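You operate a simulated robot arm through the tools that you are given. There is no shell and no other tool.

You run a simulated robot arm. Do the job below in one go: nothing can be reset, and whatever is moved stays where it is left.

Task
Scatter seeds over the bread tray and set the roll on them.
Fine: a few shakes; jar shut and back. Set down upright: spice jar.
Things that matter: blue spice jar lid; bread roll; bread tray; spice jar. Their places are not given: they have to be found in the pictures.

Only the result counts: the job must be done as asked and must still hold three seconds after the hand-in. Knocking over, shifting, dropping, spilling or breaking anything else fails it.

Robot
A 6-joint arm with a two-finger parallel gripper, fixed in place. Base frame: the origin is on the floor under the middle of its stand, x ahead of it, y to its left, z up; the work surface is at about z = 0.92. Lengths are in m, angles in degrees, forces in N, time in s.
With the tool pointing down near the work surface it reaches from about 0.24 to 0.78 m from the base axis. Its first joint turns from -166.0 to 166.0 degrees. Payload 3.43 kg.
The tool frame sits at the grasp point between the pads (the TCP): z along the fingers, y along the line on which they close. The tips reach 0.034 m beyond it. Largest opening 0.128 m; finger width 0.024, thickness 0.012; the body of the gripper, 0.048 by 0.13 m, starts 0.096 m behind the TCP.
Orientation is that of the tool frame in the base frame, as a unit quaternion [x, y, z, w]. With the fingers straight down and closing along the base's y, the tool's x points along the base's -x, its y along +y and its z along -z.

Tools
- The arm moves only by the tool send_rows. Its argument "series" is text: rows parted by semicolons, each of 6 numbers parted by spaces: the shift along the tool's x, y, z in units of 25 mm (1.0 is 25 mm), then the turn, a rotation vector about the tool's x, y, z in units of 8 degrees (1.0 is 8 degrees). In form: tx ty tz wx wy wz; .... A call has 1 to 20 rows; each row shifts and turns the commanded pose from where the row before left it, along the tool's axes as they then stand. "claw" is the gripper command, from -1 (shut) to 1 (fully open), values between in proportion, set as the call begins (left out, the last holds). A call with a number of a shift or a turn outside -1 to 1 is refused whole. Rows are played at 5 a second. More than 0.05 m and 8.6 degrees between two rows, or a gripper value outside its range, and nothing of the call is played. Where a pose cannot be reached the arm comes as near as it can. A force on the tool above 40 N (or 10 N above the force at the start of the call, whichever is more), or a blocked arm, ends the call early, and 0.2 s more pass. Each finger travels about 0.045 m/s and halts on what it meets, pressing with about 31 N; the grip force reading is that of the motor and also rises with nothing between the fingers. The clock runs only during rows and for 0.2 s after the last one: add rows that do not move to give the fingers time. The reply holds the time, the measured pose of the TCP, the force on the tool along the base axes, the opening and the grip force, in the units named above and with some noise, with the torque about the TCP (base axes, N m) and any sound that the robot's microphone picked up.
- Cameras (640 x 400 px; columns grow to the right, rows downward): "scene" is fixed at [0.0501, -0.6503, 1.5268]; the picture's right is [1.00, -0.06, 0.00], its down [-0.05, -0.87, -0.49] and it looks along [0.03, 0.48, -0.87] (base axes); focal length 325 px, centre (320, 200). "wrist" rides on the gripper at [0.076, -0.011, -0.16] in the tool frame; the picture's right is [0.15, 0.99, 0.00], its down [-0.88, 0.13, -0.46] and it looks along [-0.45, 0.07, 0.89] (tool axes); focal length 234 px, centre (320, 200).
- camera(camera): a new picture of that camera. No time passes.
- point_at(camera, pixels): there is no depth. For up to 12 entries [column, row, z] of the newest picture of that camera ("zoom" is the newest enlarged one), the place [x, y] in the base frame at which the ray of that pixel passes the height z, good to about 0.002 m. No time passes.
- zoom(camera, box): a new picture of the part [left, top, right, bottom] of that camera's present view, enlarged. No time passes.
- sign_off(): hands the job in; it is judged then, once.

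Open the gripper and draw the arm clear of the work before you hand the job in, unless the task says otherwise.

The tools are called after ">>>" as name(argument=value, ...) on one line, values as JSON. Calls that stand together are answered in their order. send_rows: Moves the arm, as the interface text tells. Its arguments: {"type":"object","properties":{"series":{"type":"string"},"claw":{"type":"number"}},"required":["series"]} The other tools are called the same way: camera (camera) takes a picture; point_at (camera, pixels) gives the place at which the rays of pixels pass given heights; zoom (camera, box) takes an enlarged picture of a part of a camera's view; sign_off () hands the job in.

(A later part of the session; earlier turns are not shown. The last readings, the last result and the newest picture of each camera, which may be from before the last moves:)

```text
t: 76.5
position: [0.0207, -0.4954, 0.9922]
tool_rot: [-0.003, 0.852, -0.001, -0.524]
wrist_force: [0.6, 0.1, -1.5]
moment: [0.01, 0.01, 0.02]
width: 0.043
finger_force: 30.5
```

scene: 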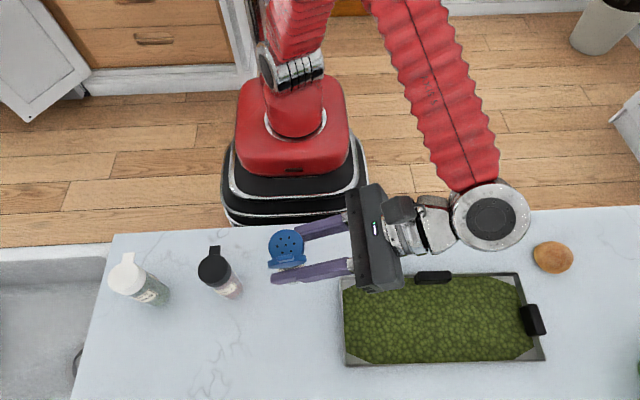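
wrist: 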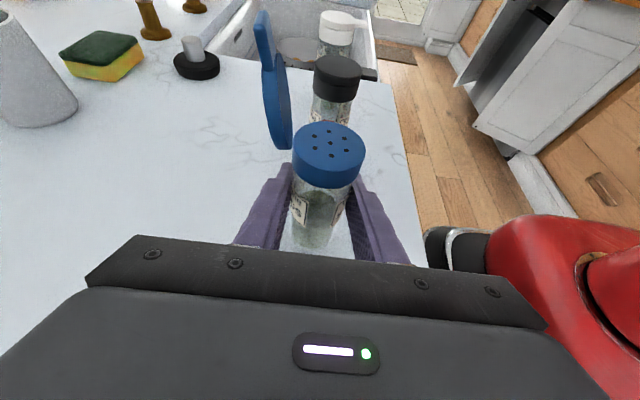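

Still carrying the jar's weight (-1.5 N), so no contact yet at z = 0.992. I keep lowering in 1.25 mm steps.

>>> send_rows(series="-0.0445 0 0.0227 0 0 0; -0.0445 0 0.0227 0 0 0; 0 0 0 0 0 0")

>>> send_rows(series="-0.0445 0 0.0227 0 0 0; -0.0445 0 0.0227 0 0 0; 0 0 0 0 0 0")

>>> zoom(camera="scene", box=[240, 225, 360, 345])

```text
t: 77.3
position: [0.0194, -0.4959, 0.992]
tool_rot: [-0.003, 0.851, -0.003, -0.524]
wrist_force: [4.3, 2.9, 17.9]
moment: [0.09, -0.03, -0.05]
width: 0.043
finger_force: 30.5
```

```text
t: 78.1
position: [0.0192, -0.4948, 0.9887]
tool_rot: [-0.003, 0.852, -0.002, -0.524]
wrist_force: [-2.6, -1.6, 17.4]
moment: [-0.01, 0.28, -0.04]
width: 0.0429
finger_force: 31.1
```

```text
3.33 times, centred on (300, 285) of scene
```

zoom: 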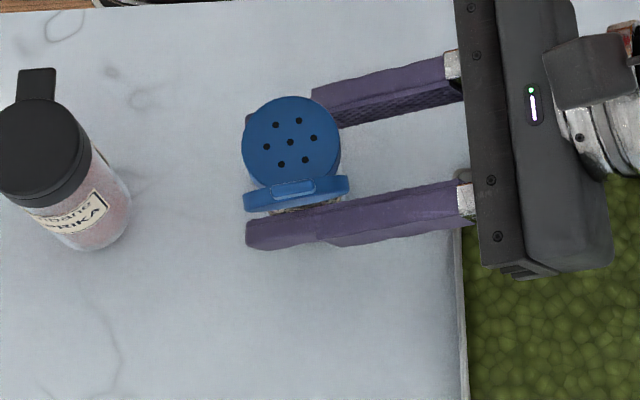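

The jar is on the counter (17 N push, collar at zoom (291,141) as originally). I relieve the push by about 1.5 mm, then open the fingers to 8 cm.

>>> send_rows(series="0.0535 0 -0.0272 0 0 0; 0 0 0 0 0 0")

>>> send_rows(series="0 0 0 0 0 0; 0 0 0 0 0 0; 0 0 0 0 0 0; 0 0 0 0 0 0; 0 0 0 0 0 0", claw=0.25)

>>> zoom(camera="scene", box=[240, 225, 360, 345])

>>> camera(camera="wrist")

```text
t: 78.7
position: [0.0207, -0.4947, 0.9885]
tool_rot: [-0.003, 0.852, 0.0, -0.524]
wrist_force: [0.6, 0.8, 1.0]
moment: [-0.05, 0.02, 0.02]
width: 0.0428
finger_force: 31.5
```

```text
t: 79.9
position: [0.0203, -0.4965, 0.9899]
tool_rot: [-0.003, 0.852, -0.001, -0.524]
wrist_force: [-1.3, 0.6, -0.4]
moment: [0.01, -0.03, 0.04]
width: 0.08
finger_force: 0.1
```

```text
3.33 times, centred on (300, 285) of scene
```

zoom: 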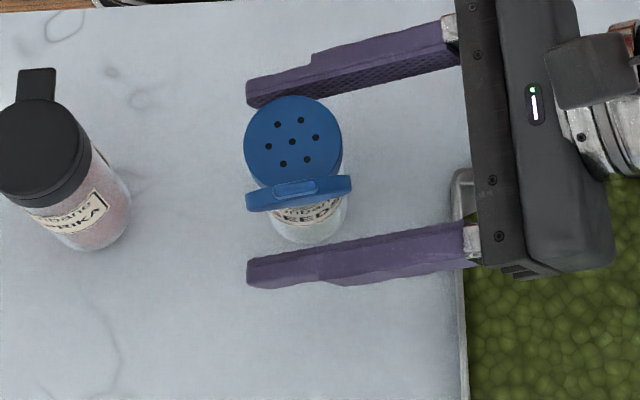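

```text
taken
```

wrist: 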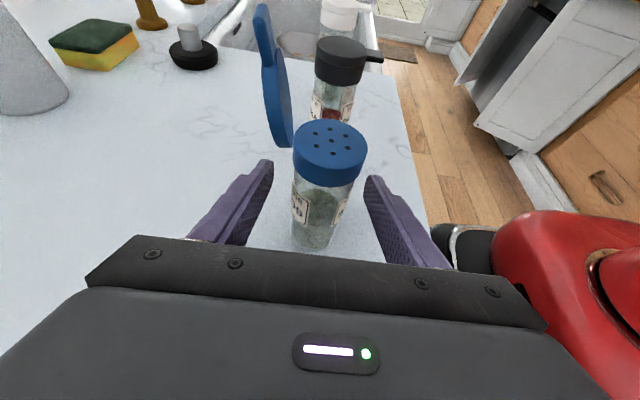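

The jar stands upright at its old place (collar (293,141), base (310,243) in the zoom, against (290,141) and (308,244) before). I back the fingers out along the tool axis.

>>> send_rows(series="0 0 -0.5 0 0 0; 0 0 -0.75 0 0 0; 0 0 -0.75 0 0 0; 0 0 -0.75 0 0 0; 0 0 -0.75 0 0 0; 0 0 0 0 0 0")

>>> zoom(camera="scene", box=[240, 225, 360, 345])

>>> camera(camera="wrist")

```text
t: 81.3
position: [0.0978, -0.4949, 1.0301]
tool_rot: [-0.003, 0.852, -0.001, -0.524]
wrist_force: [0.0, -0.3, -0.9]
moment: [-0.04, -0.03, 0.02]
width: 0.0801
finger_force: 0.1
```

```text
3.33 times, centred on (300, 285) of scene
```

zoom: 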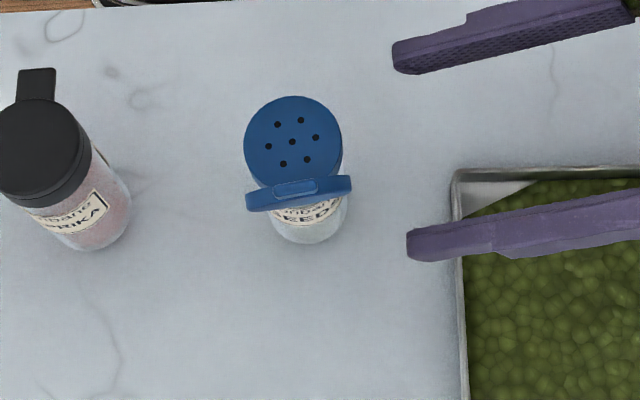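

```text
taken
```

wrist: 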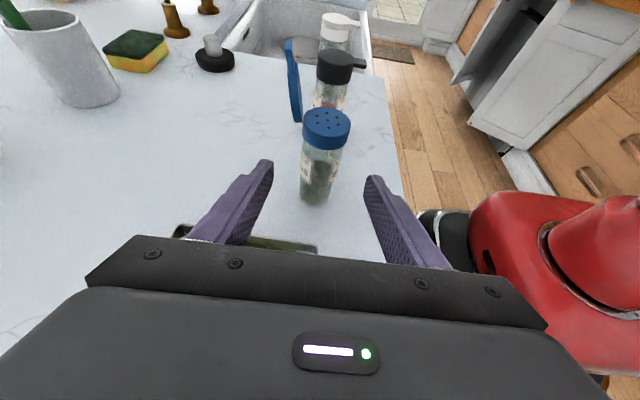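

The jar is steady and free. I now close the fingers, rise, shift to the -y side behind the open cap and flatten the tool to 15 degrees, staying at x near 0.1 clear of the jar.

>>> send_rows(series="0.713 0 -0.363 0 0 0; 0.713 0 -0.363 0 0 0; 0.713 0 -0.363 0 0 0; 0 -0.8 -0.3 0 0 0; 0 -0.8 -0.3 0 0 0; 0 -0.8 -0.3 0 0 0; 0 0 0 0 0.735 0; 0 0 0 0 0.735 0; 0 0 0 0 0 0", claw=-1)

>>> zoom(camera="scene", box=[240, 225, 400, 345])

>>> camera(camera="wrist")

```text
t: 83.3
position: [0.1189, -0.5549, 1.099]
tool_rot: [-0.003, 0.793, -0.003, -0.609]
wrist_force: [-0.7, -1.2, -0.8]
moment: [-0.01, 0.02, 0.01]
width: 0.0
finger_force: 31.5
```

```text
3.33 times, centred on (320, 285) of scene
```

zoom: 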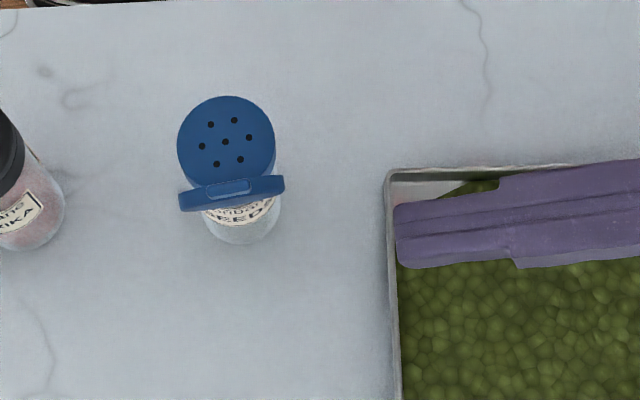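

```text
taken
```

wrist: 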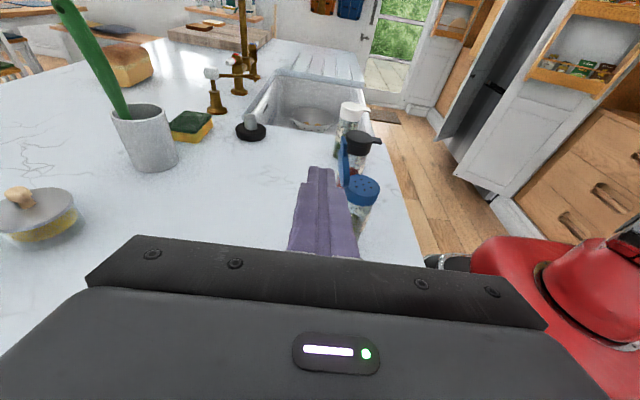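

I check the y of the finger's edge and of the cap's outer face before sliding in behind it.

>>> point_at(camera="zoom", pixels=[[397, 205, 1.1], [397, 265, 1.09], [232, 180, 1.095], [232, 212, 1.035], [285, 190, 1.06], [180, 205, 1.06], [232, 195, 1.08]])

>>> zoom(camera="wrist", box=[280, 100, 400, 250])

```text
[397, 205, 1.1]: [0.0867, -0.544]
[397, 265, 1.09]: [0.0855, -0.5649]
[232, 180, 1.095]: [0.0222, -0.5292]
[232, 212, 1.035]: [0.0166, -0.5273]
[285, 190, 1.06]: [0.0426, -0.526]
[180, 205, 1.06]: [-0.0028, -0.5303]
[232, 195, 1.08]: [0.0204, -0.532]
```

```text
2.67 times, centred on (340, 175) of wrist
```

zoom: 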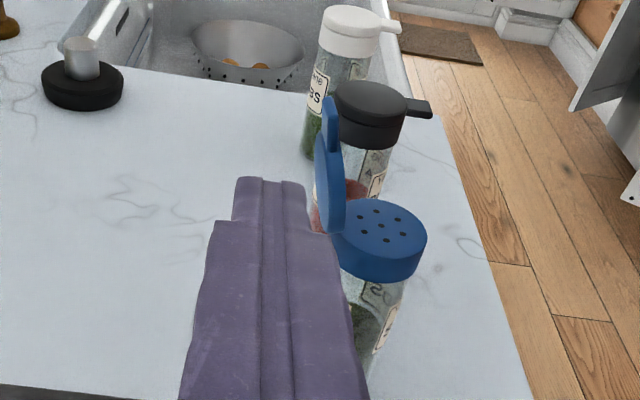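

The finger lies at y -0.565 to -0.544 and the cap's outer face at about -0.531, leaving about 12 mm. I slide in along -x behind the cap at z about 1.08.

>>> send_rows(series="0.035 0 0.81 0 0 0; 0.035 0 0.81 0 0 0; 0.035 0 0.81 0 0 0; 0.035 0 0.81 0 0 0; 0 0 0 0 0 0")

>>> zoom(camera="scene", box=[240, 225, 400, 345])

>>> zoom(camera="wrist", box=[280, 100, 420, 250])

```text
t: 84.5
position: [0.0405, -0.5539, 1.0835]
tool_rot: [-0.003, 0.794, -0.002, -0.609]
wrist_force: [-0.2, 0.1, -0.4]
moment: [0.05, 0.01, 0.0]
width: 0.0002
finger_force: 30.9
```

```text
3.33 times, centred on (320, 285) of scene
```

zoom: 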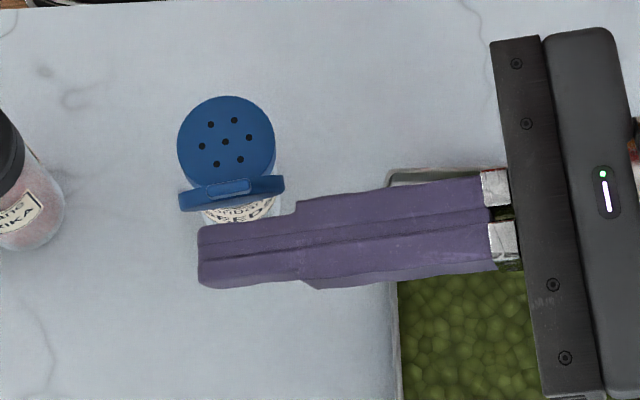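

```text
2.67 times, centred on (350, 175) of wrist
```

zoom: 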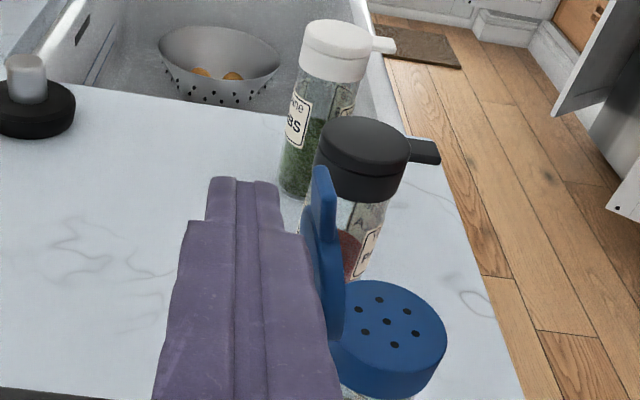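

The finger is behind the cap. I push toward +y 20 mm in 4 mm steps to tip the cap over.

>>> send_rows(series="0 0.16 0 0 0 0; 0 0.16 0 0 0 0; 0 0.16 0 0 0 0; 0 0.16 0 0 0 0; 0 0.16 0 0 0 0; 0 0 0 0 0 0")

>>> zoom(camera="scene", box=[240, 225, 400, 345])

>>> zoom(camera="wrist", box=[280, 100, 420, 250])

```text
t: 85.9
position: [0.0389, -0.5355, 1.0815]
tool_rot: [-0.003, 0.795, -0.001, -0.607]
wrist_force: [0.1, -1.0, -0.2]
moment: [-0.01, -0.02, 0.04]
width: 0.0001
finger_force: 30.7
```

```text
3.33 times, centred on (320, 285) of scene
```

zoom: 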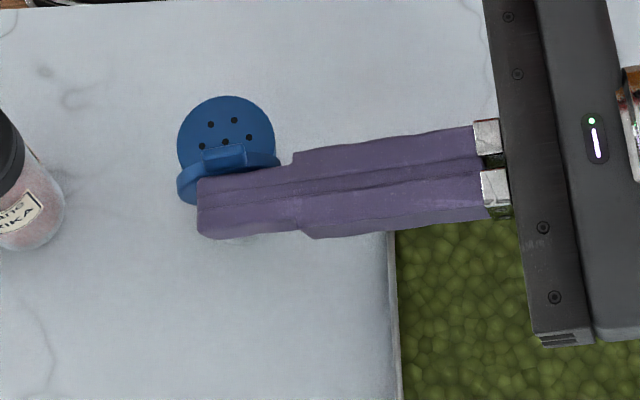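

```text
2.67 times, centred on (350, 175) of wrist
```

zoom: 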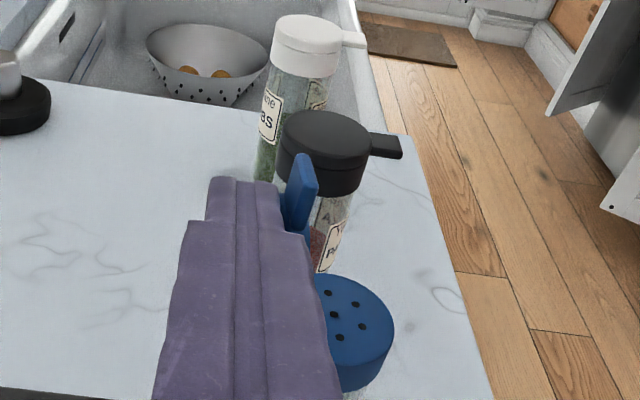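

The cap is just past vertical toward closing and the collar stays at zoom (226,141). I keep pushing 20 mm more.

>>> send_rows(series="0 0.16 0 0 0 0; 0 0.16 0 0 0 0; 0 0.16 0 0 0 0; 0 0.16 0 0 0 0; 0 0.16 0 0 0 0; 0 0 0 0 0 0")

>>> zoom(camera="scene", box=[240, 225, 400, 345])

>>> zoom(camera="wrist", box=[280, 100, 420, 250])

```text
t: 87.3
position: [0.0402, -0.5154, 1.0818]
tool_rot: [-0.003, 0.794, -0.002, -0.608]
wrist_force: [0.6, -0.1, 0.5]
moment: [-0.02, 0.0, 0.02]
width: 0.0001
finger_force: 31.0
```

```text
3.33 times, centred on (320, 285) of scene
```

zoom: 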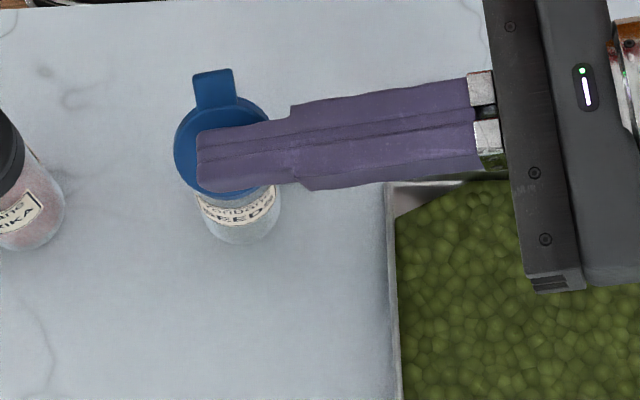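

```text
2.67 times, centred on (350, 175) of wrist
```

zoom: 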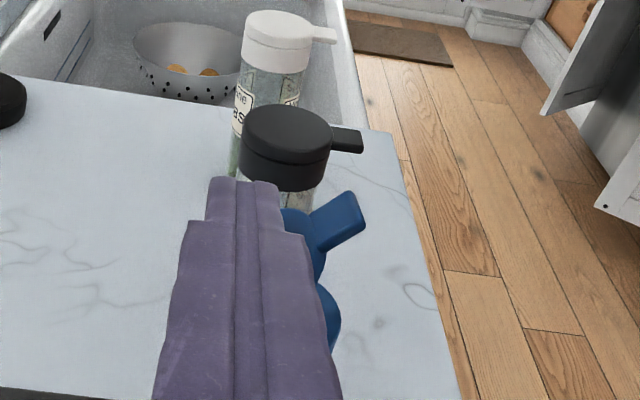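

The cap is about half closed and follows the finger; the jar has not moved. I push 20 mm further toward +y.

>>> send_rows(series="0 0.16 0 0 0 0; 0 0.16 0 0 0 0; 0 0.16 0 0 0 0; 0 0.16 0 0 0 0; 0 0.16 0 0 0 0; 0 0 0 0 0 0")

>>> zoom(camera="scene", box=[240, 225, 400, 345])

>>> zoom(camera="wrist", box=[280, 100, 420, 250])

```text
t: 88.7
position: [0.0391, -0.4961, 1.0818]
tool_rot: [-0.003, 0.794, -0.003, -0.608]
wrist_force: [-0.6, -0.7, 0.3]
moment: [0.0, 0.02, -0.03]
width: 0.0001
finger_force: 30.7
```

```text
3.33 times, centred on (320, 285) of scene
```

zoom: 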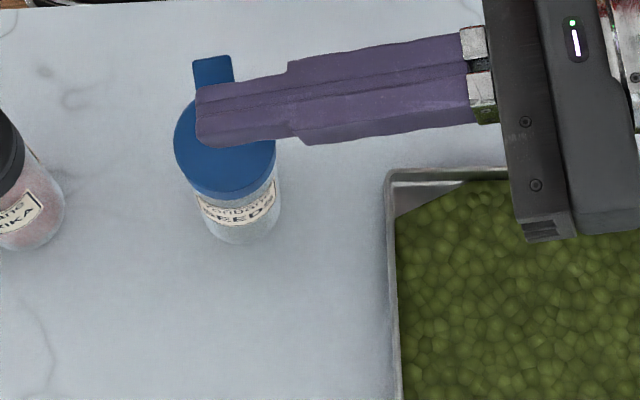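

```text
2.67 times, centred on (350, 175) of wrist
```

zoom: 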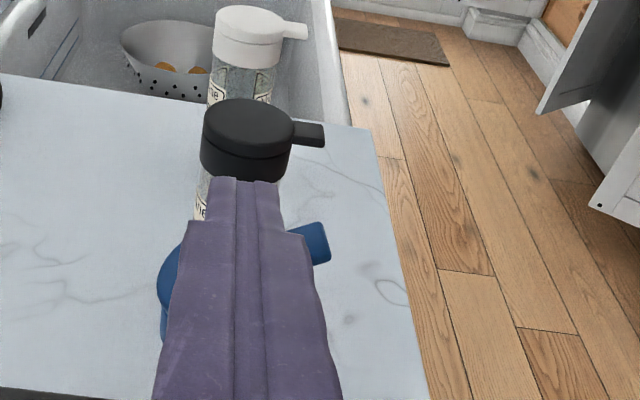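

The cap is down to about 20 degrees. I move 8 mm further and start pressing down from above in small steps.

>>> send_rows(series="-0.1 0.16 0.027 0 0 0; -0.1 0.16 0.027 0 0 0; -0.1 0 0.027 0 0 0; -0.1 0 0.027 0 0 0; 0 0 0 0 0 0")

>>> zoom(camera="scene", box=[240, 225, 400, 345])

>>> zoom(camera="wrist", box=[280, 100, 420, 250])

```text
t: 89.9
position: [0.0392, -0.4884, 1.0728]
tool_rot: [-0.004, 0.794, -0.003, -0.608]
wrist_force: [-0.3, -0.5, -0.1]
moment: [0.0, 0.0, 0.02]
width: 0.0
finger_force: 31.3
```

```text
3.33 times, centred on (320, 285) of scene
```

zoom: 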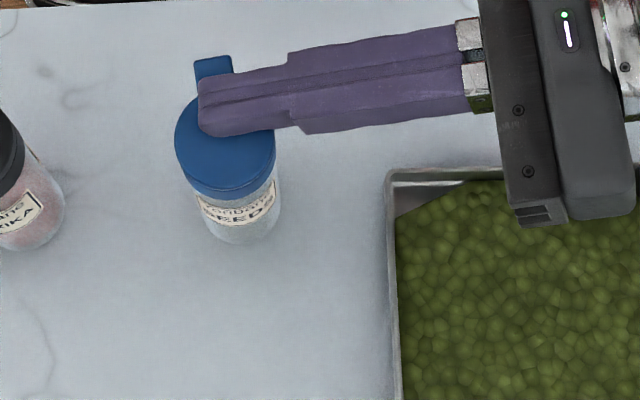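

```text
2.67 times, centred on (350, 175) of wrist
```

zoom: 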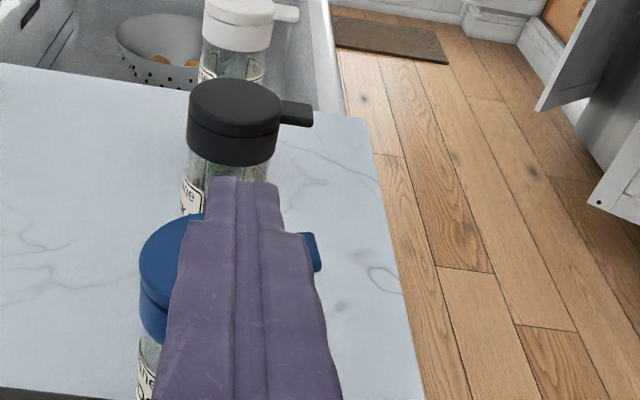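

Nearly closed. I press down further in 2.5 mm steps and read the force.

>>> send_rows(series="-0.0964 0 0.0264 0 0 0; -0.0964 0 0.0264 0 0 0; 0 0 0 0 0 0")

>>> send_rows(series="-0.0482 0 0.0132 0 0 0; -0.0482 0 0.0132 0 0 0; 0 0 0 0 0 0")

>>> zoom(camera="scene", box=[265, 225, 325, 305])

>>> zoom(camera="wrist", box=[280, 100, 420, 250])

```text
t: 90.7
position: [0.0395, -0.4879, 1.0674]
tool_rot: [-0.003, 0.794, -0.001, -0.608]
wrist_force: [-0.2, 0.2, 0.1]
moment: [-0.03, -0.01, 0.0]
width: 0.0
finger_force: 31.2
```

```text
t: 91.5
position: [0.0396, -0.4881, 1.0643]
tool_rot: [-0.003, 0.793, -0.003, -0.609]
wrist_force: [0.1, 0.6, 9.3]
moment: [0.0, 0.23, 0.03]
width: 0.0
finger_force: 30.1
```

```text
5.00 times, centred on (295, 265) of scene
```

zoom: 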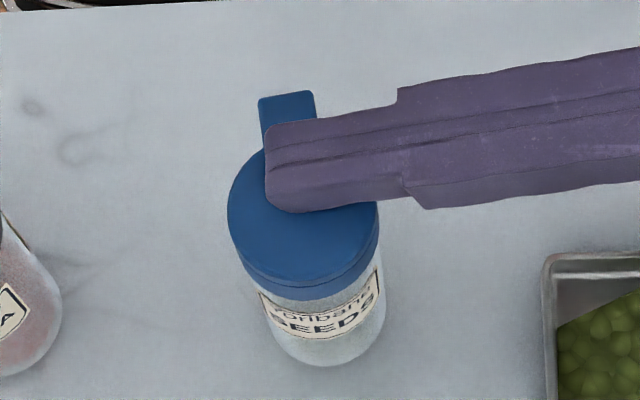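

```text
2.67 times, centred on (350, 175) of wrist
```

zoom: 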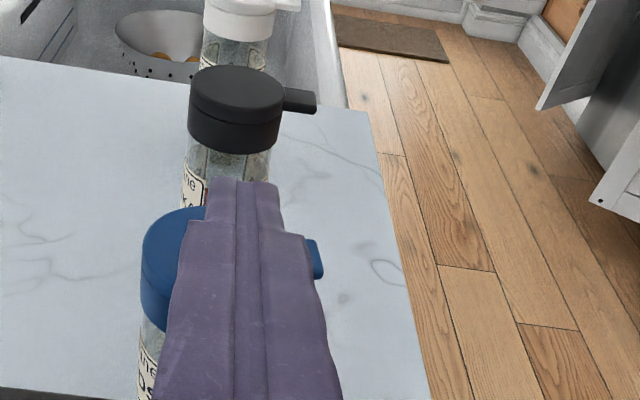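

Contact at 9 N: the cap is pressed shut on the collar. I lift the finger straight up 3 cm, back off and check the lid.

>>> send_rows(series="0.2 0 -0.055 0 0 0; 0.578 0 -0.158 0 0 0; 0.578 0 -0.158 0 0 0; -0.2 0 -0.75 0 0 0; -0.2 0 -0.75 0 0 0; -0.2 0 -0.75 0 0 0; 0 0 0 0 0 0")

>>> zoom(camera="scene", box=[265, 225, 325, 305])

>>> zoom(camera="wrist", box=[260, 100, 400, 250])

```text
t: 93.1
position: [0.097, -0.4868, 1.0987]
tool_rot: [-0.004, 0.793, -0.003, -0.609]
wrist_force: [0.4, -0.3, 0.2]
moment: [0.0, 0.01, 0.01]
width: 0.0
finger_force: 31.1
```

```text
5.00 times, centred on (295, 265) of scene
```

zoom: 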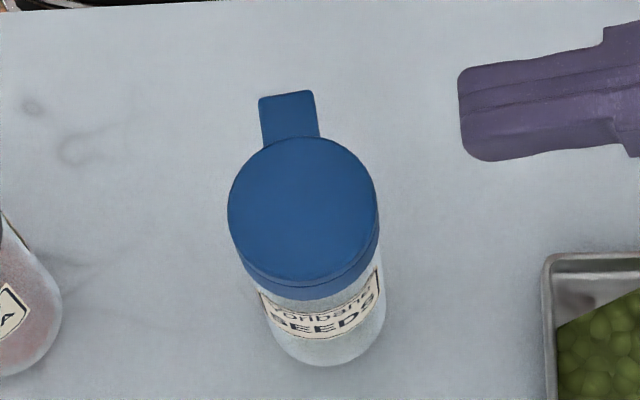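

```text
2.67 times, centred on (330, 175) of wrist
```

zoom: 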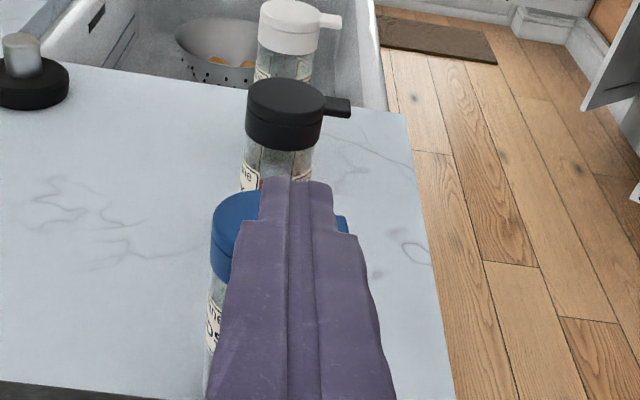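

The cap is shut flush and the jar stands upright at its place (tab toward the robot as before). Next the roll: I rise and turn the tool back to pointing straight down.

>>> send_rows(series="0.925 0 -0.254 0 0 0; 0.925 0 -0.254 0 0 0; 0.925 0 -0.254 0 0 0; 0.925 0 -0.254 0 0 0; 0.925 0 -0.254 0 0 0; 0 0 0 0 -0.9335 0; 0 0 0 0 -0.9335 0; 0 0 0 0 -0.9335 0; 0 0 0 0 -0.9335 0; 0 0 0 0 -0.9335 0; 0 0 0 0 -0.9335 0; 0 0 0 0 -0.9335 0; 0 0 0 0 -0.9335 0; 0 0 0 0 -0.9335 0; 0 0 0 0 -0.9335 0; 0 0 0 0 0 0", claw=0.9)

>>> camera(camera="scene")

>>> camera(camera="wrist")

```text
t: 96.5
position: [0.0991, -0.4876, 1.2188]
tool_rot: [-0.003, 1.0, 0.0, -0.003]
wrist_force: [0.3, -1.1, 0.5]
moment: [0.0, 0.02, 0.0]
width: 0.1217
finger_force: 0.1
```

```text
taken
```

scene: 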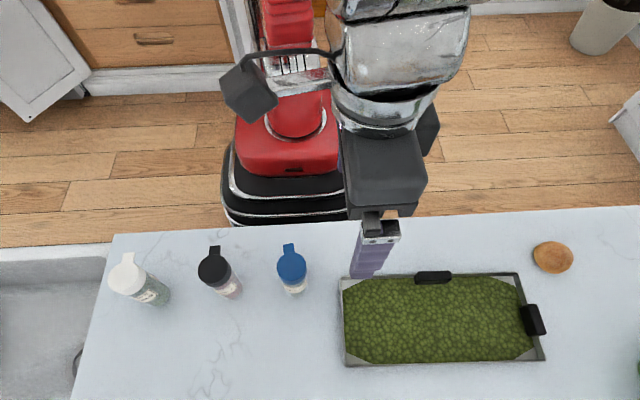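

```text
taken
```

wrist: 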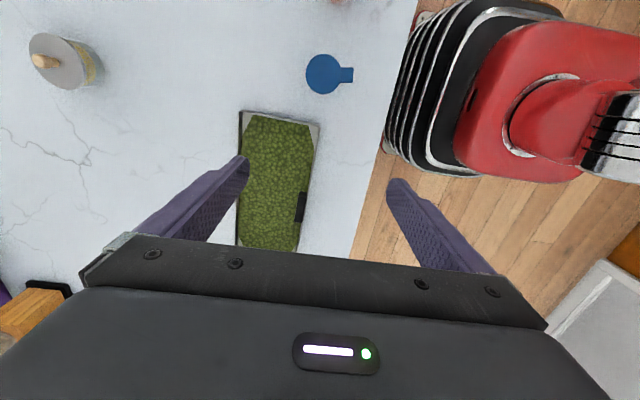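

Tool is straight down again; all three jars are standing in place. I move over toward the roll at about (0.42,-0.46) to look at it with the wrist camera.

>>> send_rows(series="-0.9 0.08 0 0 0 0; -0.9 0.08 0 0 0 0; -0.9 0.08 0 0 0 0; -0.9 0.08 0 0 0 0; -0.9 0.08 0 0 0 0; -0.9 0.08 0 0 0 0; -0.9 0.08 0 0 0 0; -0.9 0.08 0 0 0 0; -0.9 0.08 0 0 0 0; -0.9 0.08 0 0 0 0; -0.9 0.08 0 0 0 0; -0.9 0.08 0 0 0 0; -0.9 0.08 0 0 0 0; -0.9 0.08 0 0 0 0; 0 0 0 0 0 0")

>>> camera(camera="wrist")

>>> zoom(camera="scene", box=[320, 220, 620, 400])

```text
t: 99.7
position: [0.4138, -0.4577, 1.2175]
tool_rot: [-0.004, 1.0, 0.0, -0.004]
wrist_force: [0.1, -0.3, -0.1]
moment: [-0.01, -0.04, -0.03]
width: 0.1215
finger_force: 0.0
```

```text
taken
```

wrist: 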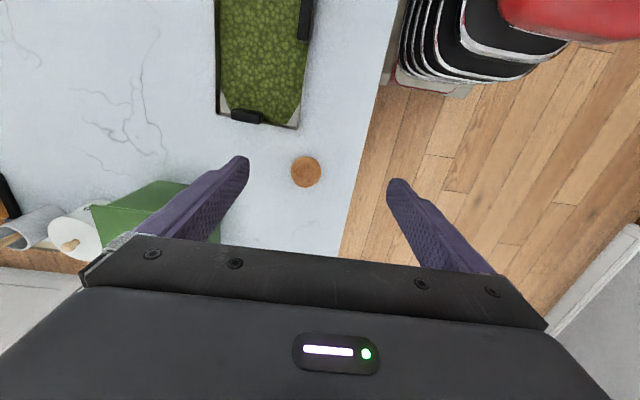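

```text
2.13 times, centred on (470, 310) of scene
```

zoom: 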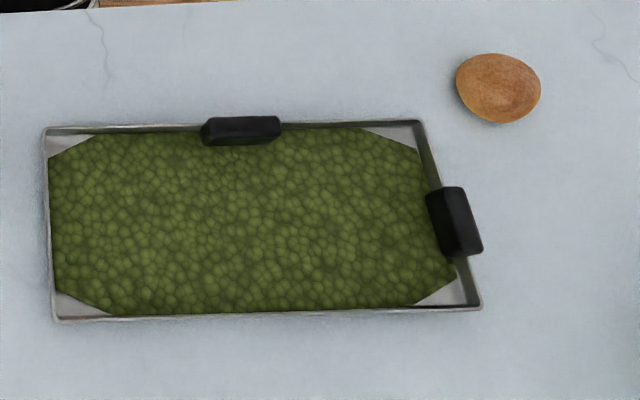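

The tray is unmoved. The roll is at (306,171) in the wrist view and (553,257) in the scene; I triangulate its place and height, and check the green object at (140,200) for clearance.

>>> point_at(camera="scene", pixels=[[553.5, 257.4, 0.93], [553.5, 257.4, 0.94], [553.5, 257.4, 0.95], [534, 257, 0.94], [573.6, 257, 0.94], [553.5, 242, 0.94], [553.5, 274, 0.92]])

>>> point_at(camera="wrist", pixels=[[306, 171, 0.93], [306, 171, 0.94], [306, 171, 0.95], [291, 171, 0.94], [321, 171, 0.94], [306, 156, 0.94], [306, 187, 0.94], [185, 185, 1.0], [190, 185, 0.92], [110, 205, 1.0]])

>>> zoom(camera="wrist", box=[270, 130, 350, 210])

```text
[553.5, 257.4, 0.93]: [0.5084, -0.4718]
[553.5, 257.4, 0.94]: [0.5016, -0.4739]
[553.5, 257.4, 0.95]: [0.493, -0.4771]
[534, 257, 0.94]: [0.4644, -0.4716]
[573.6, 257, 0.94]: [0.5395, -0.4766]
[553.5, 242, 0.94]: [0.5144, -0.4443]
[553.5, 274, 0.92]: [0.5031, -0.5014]
```

```text
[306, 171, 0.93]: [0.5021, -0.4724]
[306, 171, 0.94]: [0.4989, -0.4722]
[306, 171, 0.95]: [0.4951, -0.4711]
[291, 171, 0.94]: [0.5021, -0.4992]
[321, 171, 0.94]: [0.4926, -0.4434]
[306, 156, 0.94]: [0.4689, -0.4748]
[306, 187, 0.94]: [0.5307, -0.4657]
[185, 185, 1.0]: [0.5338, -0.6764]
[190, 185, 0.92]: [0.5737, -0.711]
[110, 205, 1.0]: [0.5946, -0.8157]
```

```text
5.00 times, centred on (310, 170) of wrist
```

zoom: 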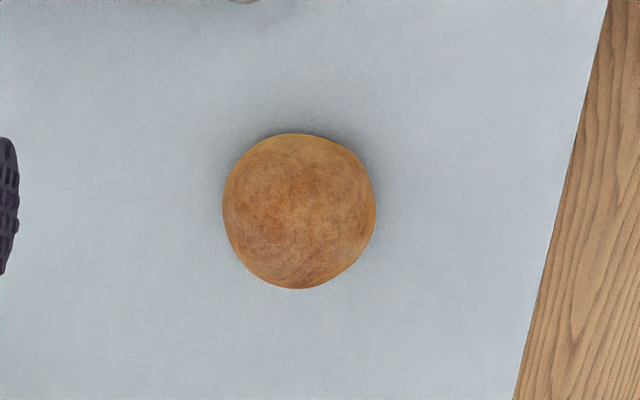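

The roll is at about (0.500,-0.473), 6 cm across and roughly 4 cm tall; the green object is far away (y < -0.67). I move above it to z = 1.05.

>>> send_rows(series="-0.43 -0.075 0.8375 0 0 0; -0.43 -0.075 0.8375 0 0 0; -0.43 -0.075 0.8375 0 0 0; -0.43 -0.075 0.8375 0 0 0; -0.43 -0.075 0.8375 0 0 0; -0.43 -0.075 0.8375 0 0 0; -0.43 -0.075 0.8375 0 0 0; -0.43 -0.075 0.8375 0 0 0; 0 0 0 0 0 0")

>>> camera(camera="wrist")

>>> point_at(camera="scene", pixels=[[395, 278, 0.94], [398, 363, 0.94], [341, 278, 0.94], [542, 360, 0.94], [415, 284, 0.96], [451, 284, 0.96], [433, 275, 0.98]])

```text
t: 101.7
position: [0.4982, -0.4709, 1.0507]
tool_rot: [-0.003, 1.0, -0.001, -0.002]
wrist_force: [0.2, -0.8, -0.3]
moment: [-0.02, 0.01, -0.04]
width: 0.1215
finger_force: 0.1
```

```text
taken
```

wrist: 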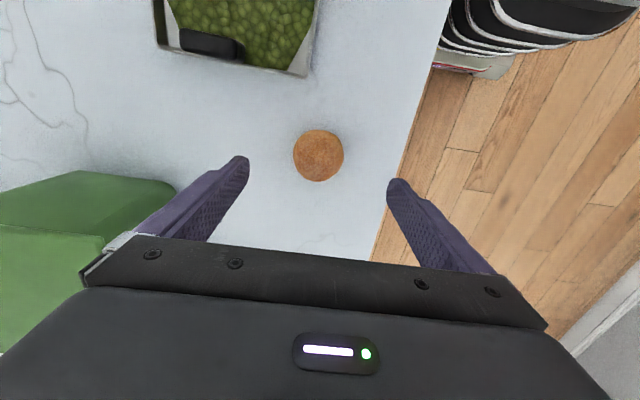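

```text
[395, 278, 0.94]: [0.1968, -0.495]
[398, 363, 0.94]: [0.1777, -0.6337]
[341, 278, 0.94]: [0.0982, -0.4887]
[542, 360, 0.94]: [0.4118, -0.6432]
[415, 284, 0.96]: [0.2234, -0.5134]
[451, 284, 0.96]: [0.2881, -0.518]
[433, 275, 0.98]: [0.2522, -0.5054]
```

The roll is centred at (319,156) between the fingers. I check the green box's nearest corner against the finger on that side before descending.

>>> point_at(camera="wrist", pixels=[[176, 186, 0.92], [176, 186, 0.96], [176, 186, 1.0], [176, 186, 1.04], [319, 156, 0.94], [294, 156, 0.94], [344, 156, 0.94], [319, 131, 0.94], [319, 181, 0.94], [238, 165, 1.0]])

>>> zoom(camera="scene", box=[480, 200, 640, 400])

```text
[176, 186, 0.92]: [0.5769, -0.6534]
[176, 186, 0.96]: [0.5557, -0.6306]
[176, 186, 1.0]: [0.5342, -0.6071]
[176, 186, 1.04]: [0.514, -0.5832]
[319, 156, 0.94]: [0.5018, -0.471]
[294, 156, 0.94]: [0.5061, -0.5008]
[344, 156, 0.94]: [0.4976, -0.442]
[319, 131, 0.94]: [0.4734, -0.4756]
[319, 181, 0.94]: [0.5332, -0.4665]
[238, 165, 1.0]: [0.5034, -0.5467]
```

```text
2.00 times, centred on (560, 300) of scene
```

zoom: 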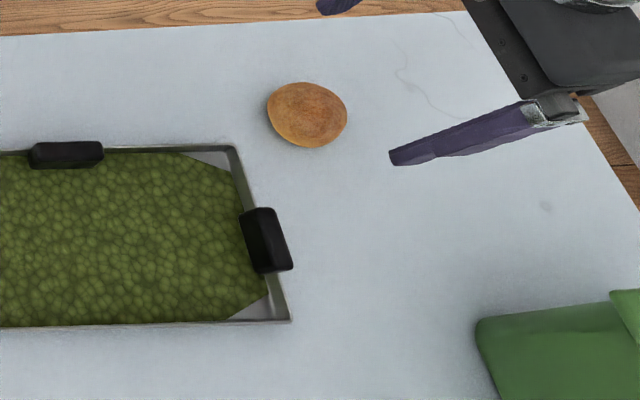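

The box corner is at y about -0.63, over 7 cm from the finger. I descend to z = 0.962 around the roll, whose centre is (0.5015,-0.471).

>>> send_rows(series="-0.12 0 0.71 0 0 0; 0 0 0.71 0 0 0; 0 0 0.71 0 0 0; 0 0 0.71 0 0 0; 0 0 0.65 0 0 0; 0 0 0 0 0 0")

>>> camera(camera="wrist")

>>> zoom(camera="scene", box=[480, 200, 640, 320])

```text
t: 103.1
position: [0.5008, -0.4711, 0.9636]
tool_rot: [-0.004, 1.0, 0.0, -0.002]
wrist_force: [0.0, -0.7, -0.1]
moment: [0.0, 0.03, 0.01]
width: 0.1215
finger_force: 0.0
```

```text
taken
```

wrist: 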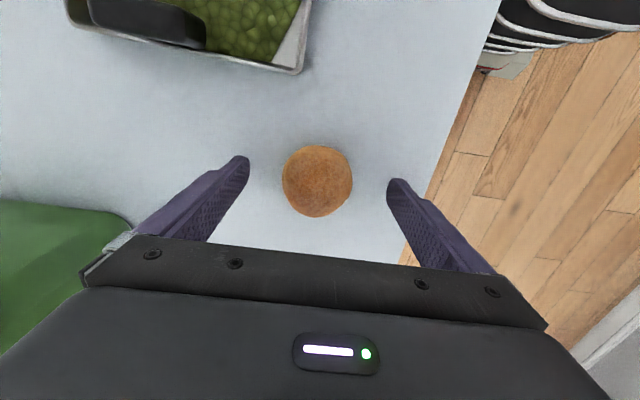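

```text
3.33 times, centred on (560, 260) of scene
```

zoom: 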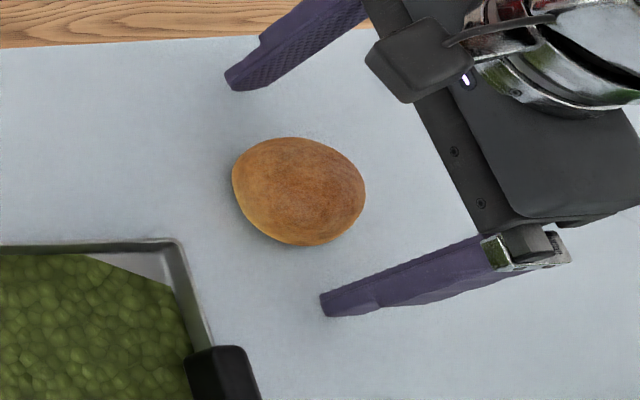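

The roll appears slightly to +x of the finger line. I compute its centre from this close view.

>>> point_at(camera="wrist", pixels=[[317, 181, 0.94], [317, 181, 0.95], [282, 181, 0.94], [352, 181, 0.94], [317, 146, 0.94], [317, 217, 0.94], [245, 160, 0.93], [390, 182, 0.93]])

>>> point_at(camera="zoom", pixels=[[298, 192, 0.94], [298, 192, 0.95], [232, 82, 0.93], [322, 312, 0.93], [350, 300, 0.93]])

```text
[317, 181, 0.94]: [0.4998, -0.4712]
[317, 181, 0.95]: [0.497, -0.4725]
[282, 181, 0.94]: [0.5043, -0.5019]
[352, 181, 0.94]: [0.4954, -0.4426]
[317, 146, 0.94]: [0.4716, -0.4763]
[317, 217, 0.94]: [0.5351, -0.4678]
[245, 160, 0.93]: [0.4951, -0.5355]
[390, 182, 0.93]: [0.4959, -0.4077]
```

```text
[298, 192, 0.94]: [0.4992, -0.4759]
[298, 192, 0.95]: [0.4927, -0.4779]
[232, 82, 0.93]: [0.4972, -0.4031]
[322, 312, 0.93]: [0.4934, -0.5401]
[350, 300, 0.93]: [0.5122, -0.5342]
```

The roll centre (0.4995,-0.472) matches the TCP within 2 mm. I close the fingers on it.

>>> send_rows(series="0 0 0 0 0 0; 0 0 0 0 0 0; 0 0 0 0 0 0; 0 0 0 0 0 0; 0 0 0 0 0 0; 0 0 0 0 0 0", claw=-1)

>>> camera(camera="wrist")

```text
t: 104.5
position: [0.5019, -0.4701, 0.9642]
tool_rot: [-0.003, 1.0, 0.0, -0.003]
wrist_force: [-0.2, -0.4, -0.1]
moment: [0.03, -0.01, 0.03]
width: 0.0596
finger_force: 31.3
```

```text
taken
```

wrist: 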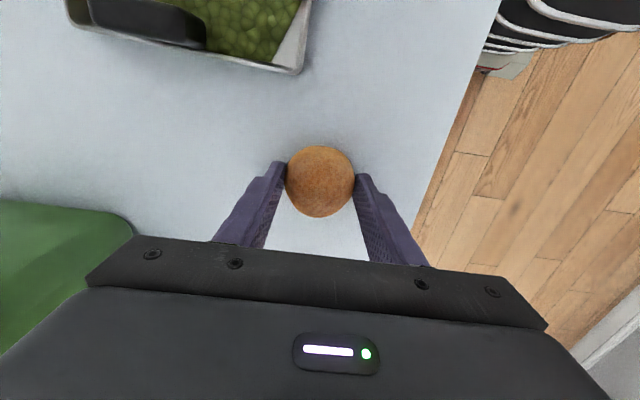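

The roll is gripped at 59.6 mm width. I lift it 12 cm.

>>> send_rows(series="0 0 -0.3 0 0 0; 0 0 -0.5 0 0 0; 0 0 -0.8 0 0 0; 0 0 -0.8 0 0 0; 0 0 -0.8 0 0 0; 0 0 -0.8 0 0 0; 0 0 -0.8 0 0 0; 0 0 0 0 0 0")

>>> camera(camera="wrist")

>>> camera(camera="scene")

```text
t: 106.3
position: [0.502, -0.4716, 1.083]
tool_rot: [-0.004, 1.0, 0.0, -0.002]
wrist_force: [-0.2, 0.5, -0.5]
moment: [0.0, -0.01, -0.03]
width: 0.0594
finger_force: 30.9
```

```text
taken
```

wrist: 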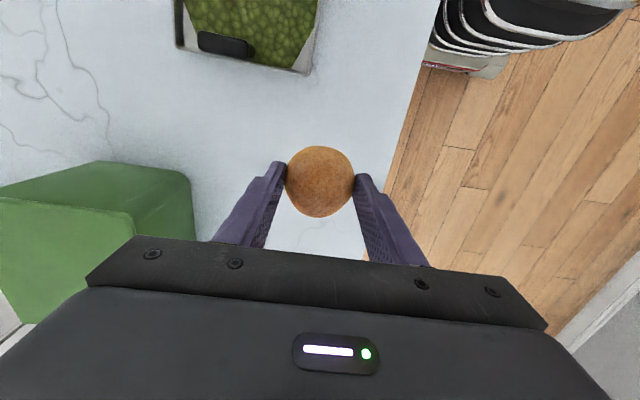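

```text
taken
```

scene: 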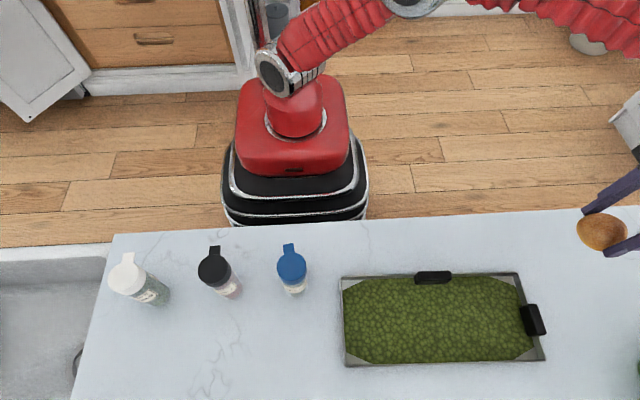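

The roll is held securely. I carry it at z = 1.083, over the handles, to above the seeds at about (0.18,-0.564), left of the back handle.

>>> send_rows(series="0.5 -0.15 0 0 0 0; 0.92 -0.264 0 0 0 0; 0.92 -0.264 0 0 0 0; 0.92 -0.264 0 0 0 0; 0.92 -0.264 0 0 0 0; 0.92 -0.264 0 0 0 0; 0.92 -0.264 0 0 0 0; 0.92 -0.264 0 0 0 0; 0.92 -0.264 0 0 0 0; 0.92 -0.264 0 0 0 0; 0.92 -0.264 0 0 0 0; 0.92 -0.264 0 0 0 0; 0.92 -0.264 0 0 0 0; 0.92 -0.264 0 0 0 0; 0.4 -0.12 0 0 0 0; 0 0 0 0 0 0")

>>> camera(camera="scene")

>>> camera(camera="wrist")

```text
t: 109.7
position: [0.1808, -0.5665, 1.0845]
tool_rot: [-0.003, 1.0, 0.0, -0.002]
wrist_force: [0.4, -0.5, -0.1]
moment: [0.0, -0.04, 0.02]
width: 0.0597
finger_force: 31.1
```

```text
taken
```

scene: 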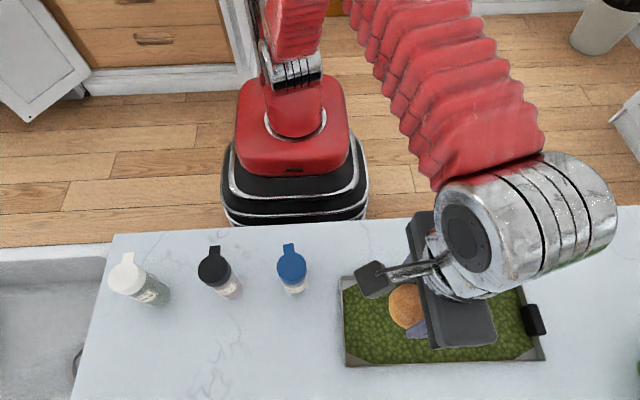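

```text
taken
```

wrist: 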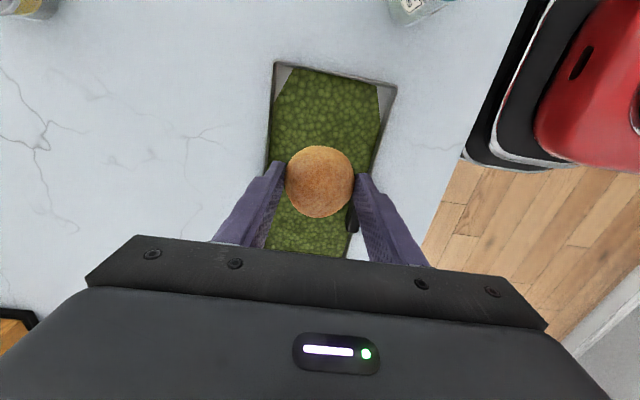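

The roll is over the seeds, with the rims about 2.5 cm outside the fingers. I lower to z = 0.985 first.

>>> send_rows(series="0 0 0.8 0 0 0; 0 0 0.8 0 0 0; 0 0 0.8 0 0 0; 0 0 0.8 0 0 0; 0 0 0.75 0 0 0; 0 0 0 0 0 0")

>>> camera(camera="wrist")

```text
t: 111.1
position: [0.1795, -0.5668, 0.9855]
tool_rot: [-0.004, 1.0, 0.001, -0.002]
wrist_force: [0.0, 0.2, 0.1]
moment: [-0.03, -0.03, -0.01]
width: 0.0598
finger_force: 31.1
```

```text
taken
```

wrist: 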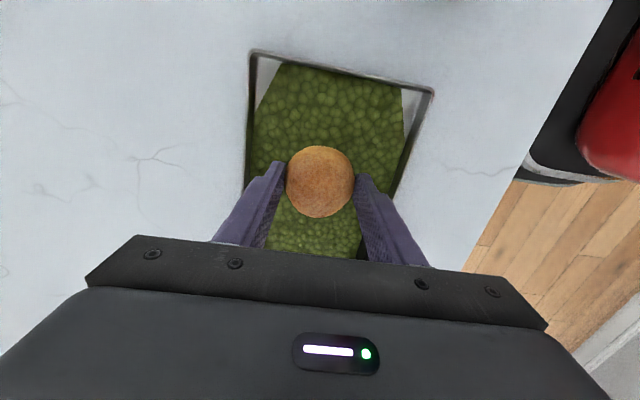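

The roll hovers about 1-2 cm above the seeds, well inside the rims. I lower slowly in 2 mm steps, reading the force.

>>> send_rows(series="0 0 0.08 0 0 0; 0 0 0.08 0 0 0; 0 0 0.08 0 0 0; 0 0 0 0 0 0")

>>> send_rows(series="0 0 0.05 0 0 0; 0 0 0.05 0 0 0; 0 0 0 0 0 0")

```text
t: 112.1
position: [0.1796, -0.5669, 0.9801]
tool_rot: [-0.003, 1.0, 0.0, -0.002]
wrist_force: [0.0, -0.6, -1.4]
moment: [-0.04, 0.02, -0.05]
width: 0.0598
finger_force: 31.0
```

```text
t: 112.9
position: [0.1804, -0.5653, 0.9774]
tool_rot: [-0.004, 1.0, 0.0, -0.002]
wrist_force: [0.1, 0.2, -0.2]
moment: [-0.02, -0.02, -0.01]
width: 0.0596
finger_force: 30.8
```

No contact yet at z = 0.977. I continue in small steps.

>>> send_rows(series="0 0 0.05 0 0 0; 0 0 0.05 0 0 0; 0 0 0 0 0 0")

>>> send_rows(series="0 0 0.05 0 0 0; 0 0 0.05 0 0 0; 0 0 0 0 0 0")

```text
t: 113.7
position: [0.1806, -0.5643, 0.9746]
tool_rot: [-0.003, 1.0, 0.001, -0.002]
wrist_force: [0.7, -0.4, 0.0]
moment: [0.0, -0.01, 0.01]
width: 0.0598
finger_force: 30.8
```

```text
t: 114.5
position: [0.1798, -0.5653, 0.9717]
tool_rot: [-0.003, 1.0, 0.001, -0.001]
wrist_force: [0.6, 0.2, -0.3]
moment: [-0.04, 0.0, -0.01]
width: 0.06
finger_force: 30.8
```

Still free at z = 0.972; contact should come by about 0.967. I go on carefully.

>>> send_rows(series="0 0 0.05 0 0 0; 0 0 0.05 0 0 0; 0 0 0 0 0 0")

>>> zoom(camera="wrist", box=[230, 120, 410, 260])

```text
t: 115.3
position: [0.1811, -0.566, 0.9704]
tool_rot: [-0.004, 1.0, 0.0, -0.002]
wrist_force: [-0.4, 0.3, -1.6]
moment: [0.02, 0.05, -0.02]
width: 0.0599
finger_force: 31.0
```

```text
2.86 times, centred on (320, 190) of wrist
```

zoom: 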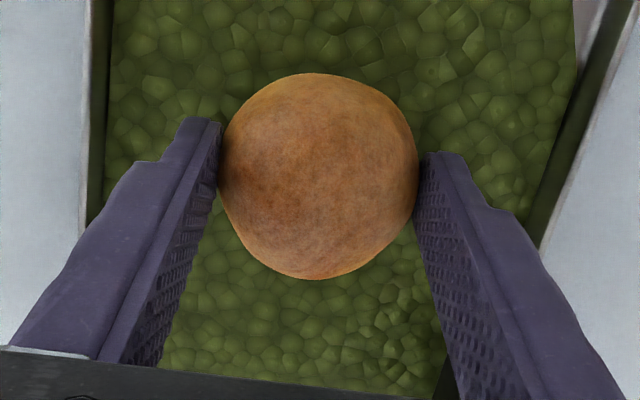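

The roll is just above the seeds. I lower another 2.5 mm and then once more, watching for a force rise.

>>> send_rows(series="0 0 0.05 0 0 0; 0 0 0.05 0 0 0; 0 0 0 0 0 0")

```text
t: 116.1
position: [0.1809, -0.5656, 0.9681]
tool_rot: [-0.003, 1.0, 0.0, -0.002]
wrist_force: [-0.8, 0.1, 2.4]
moment: [-0.06, 0.09, 0.0]
width: 0.0596
finger_force: 31.1
```

A first contact force of 2.4 N shows the roll touching down. I release it by opening to 8 cm, which keeps the fingers inside the rims.

>>> send_rows(series="0 0 0 0 0 0; 0 0 0 0 0 0; 0 0 0 0 0 0; 0 0 0 0 0 0", claw=0.25)

>>> zoom(camera="wrist", box=[230, 120, 410, 260])

```text
t: 117.1
position: [0.181, -0.5656, 0.9673]
tool_rot: [-0.004, 1.0, 0.0, -0.002]
wrist_force: [-0.1, 0.0, -1.5]
moment: [0.0, 0.02, -0.01]
width: 0.0799
finger_force: 0.0
```

```text
2.86 times, centred on (320, 190) of wrist
```

zoom: 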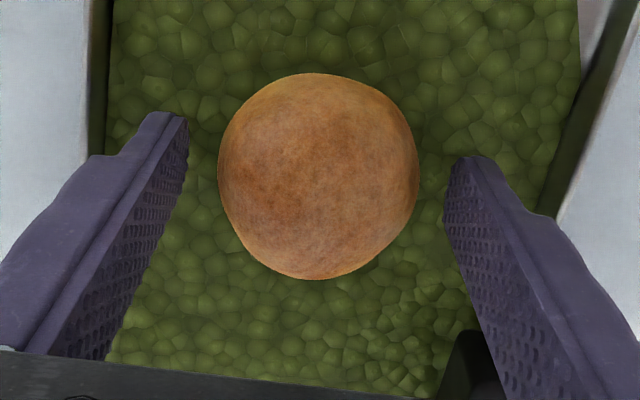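

The roll rests on the seeds and both fingers are clear of it. I lift straight up out of the tray.

>>> send_rows(series="0 0 -0.3 0 0 0; 0 0 -0.5 0 0 0; 0 0 -0.8 0 0 0; 0 0 -0.9 0 0 0; 0 0 -0.9 0 0 0; 0 0 -0.9 0 0 0; 0 0 -0.9 0 0 0; 0 0 -0.9 0 0 0; 0 0 -0.9 0 0 0; 0 0 -0.9 0 0 0; 0 0 -0.9 0 0 0; 0 0 0 0 0 0")

>>> camera(camera="scene")

>>> camera(camera="wrist")

```text
t: 119.7
position: [0.1811, -0.5682, 1.187]
tool_rot: [-0.003, 1.0, 0.001, -0.003]
wrist_force: [-0.3, 0.1, 0.1]
moment: [0.0, 0.02, -0.01]
width: 0.0803
finger_force: 0.0
```

```text
taken
```

scene: 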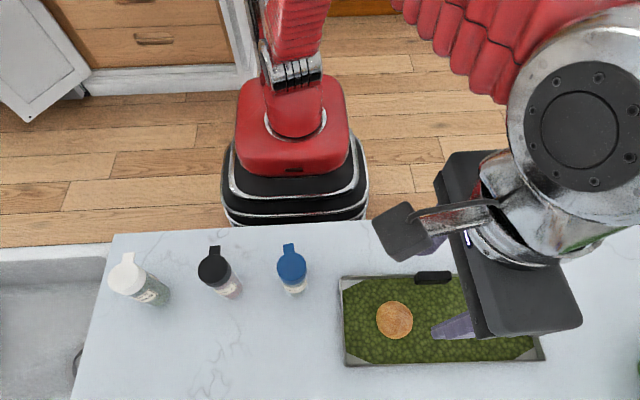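

```text
taken
```

wrist: 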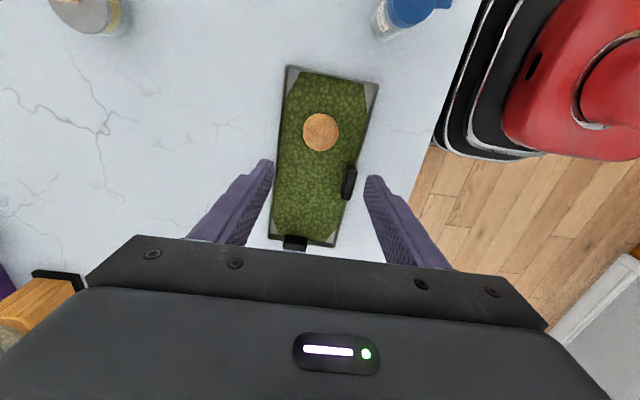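

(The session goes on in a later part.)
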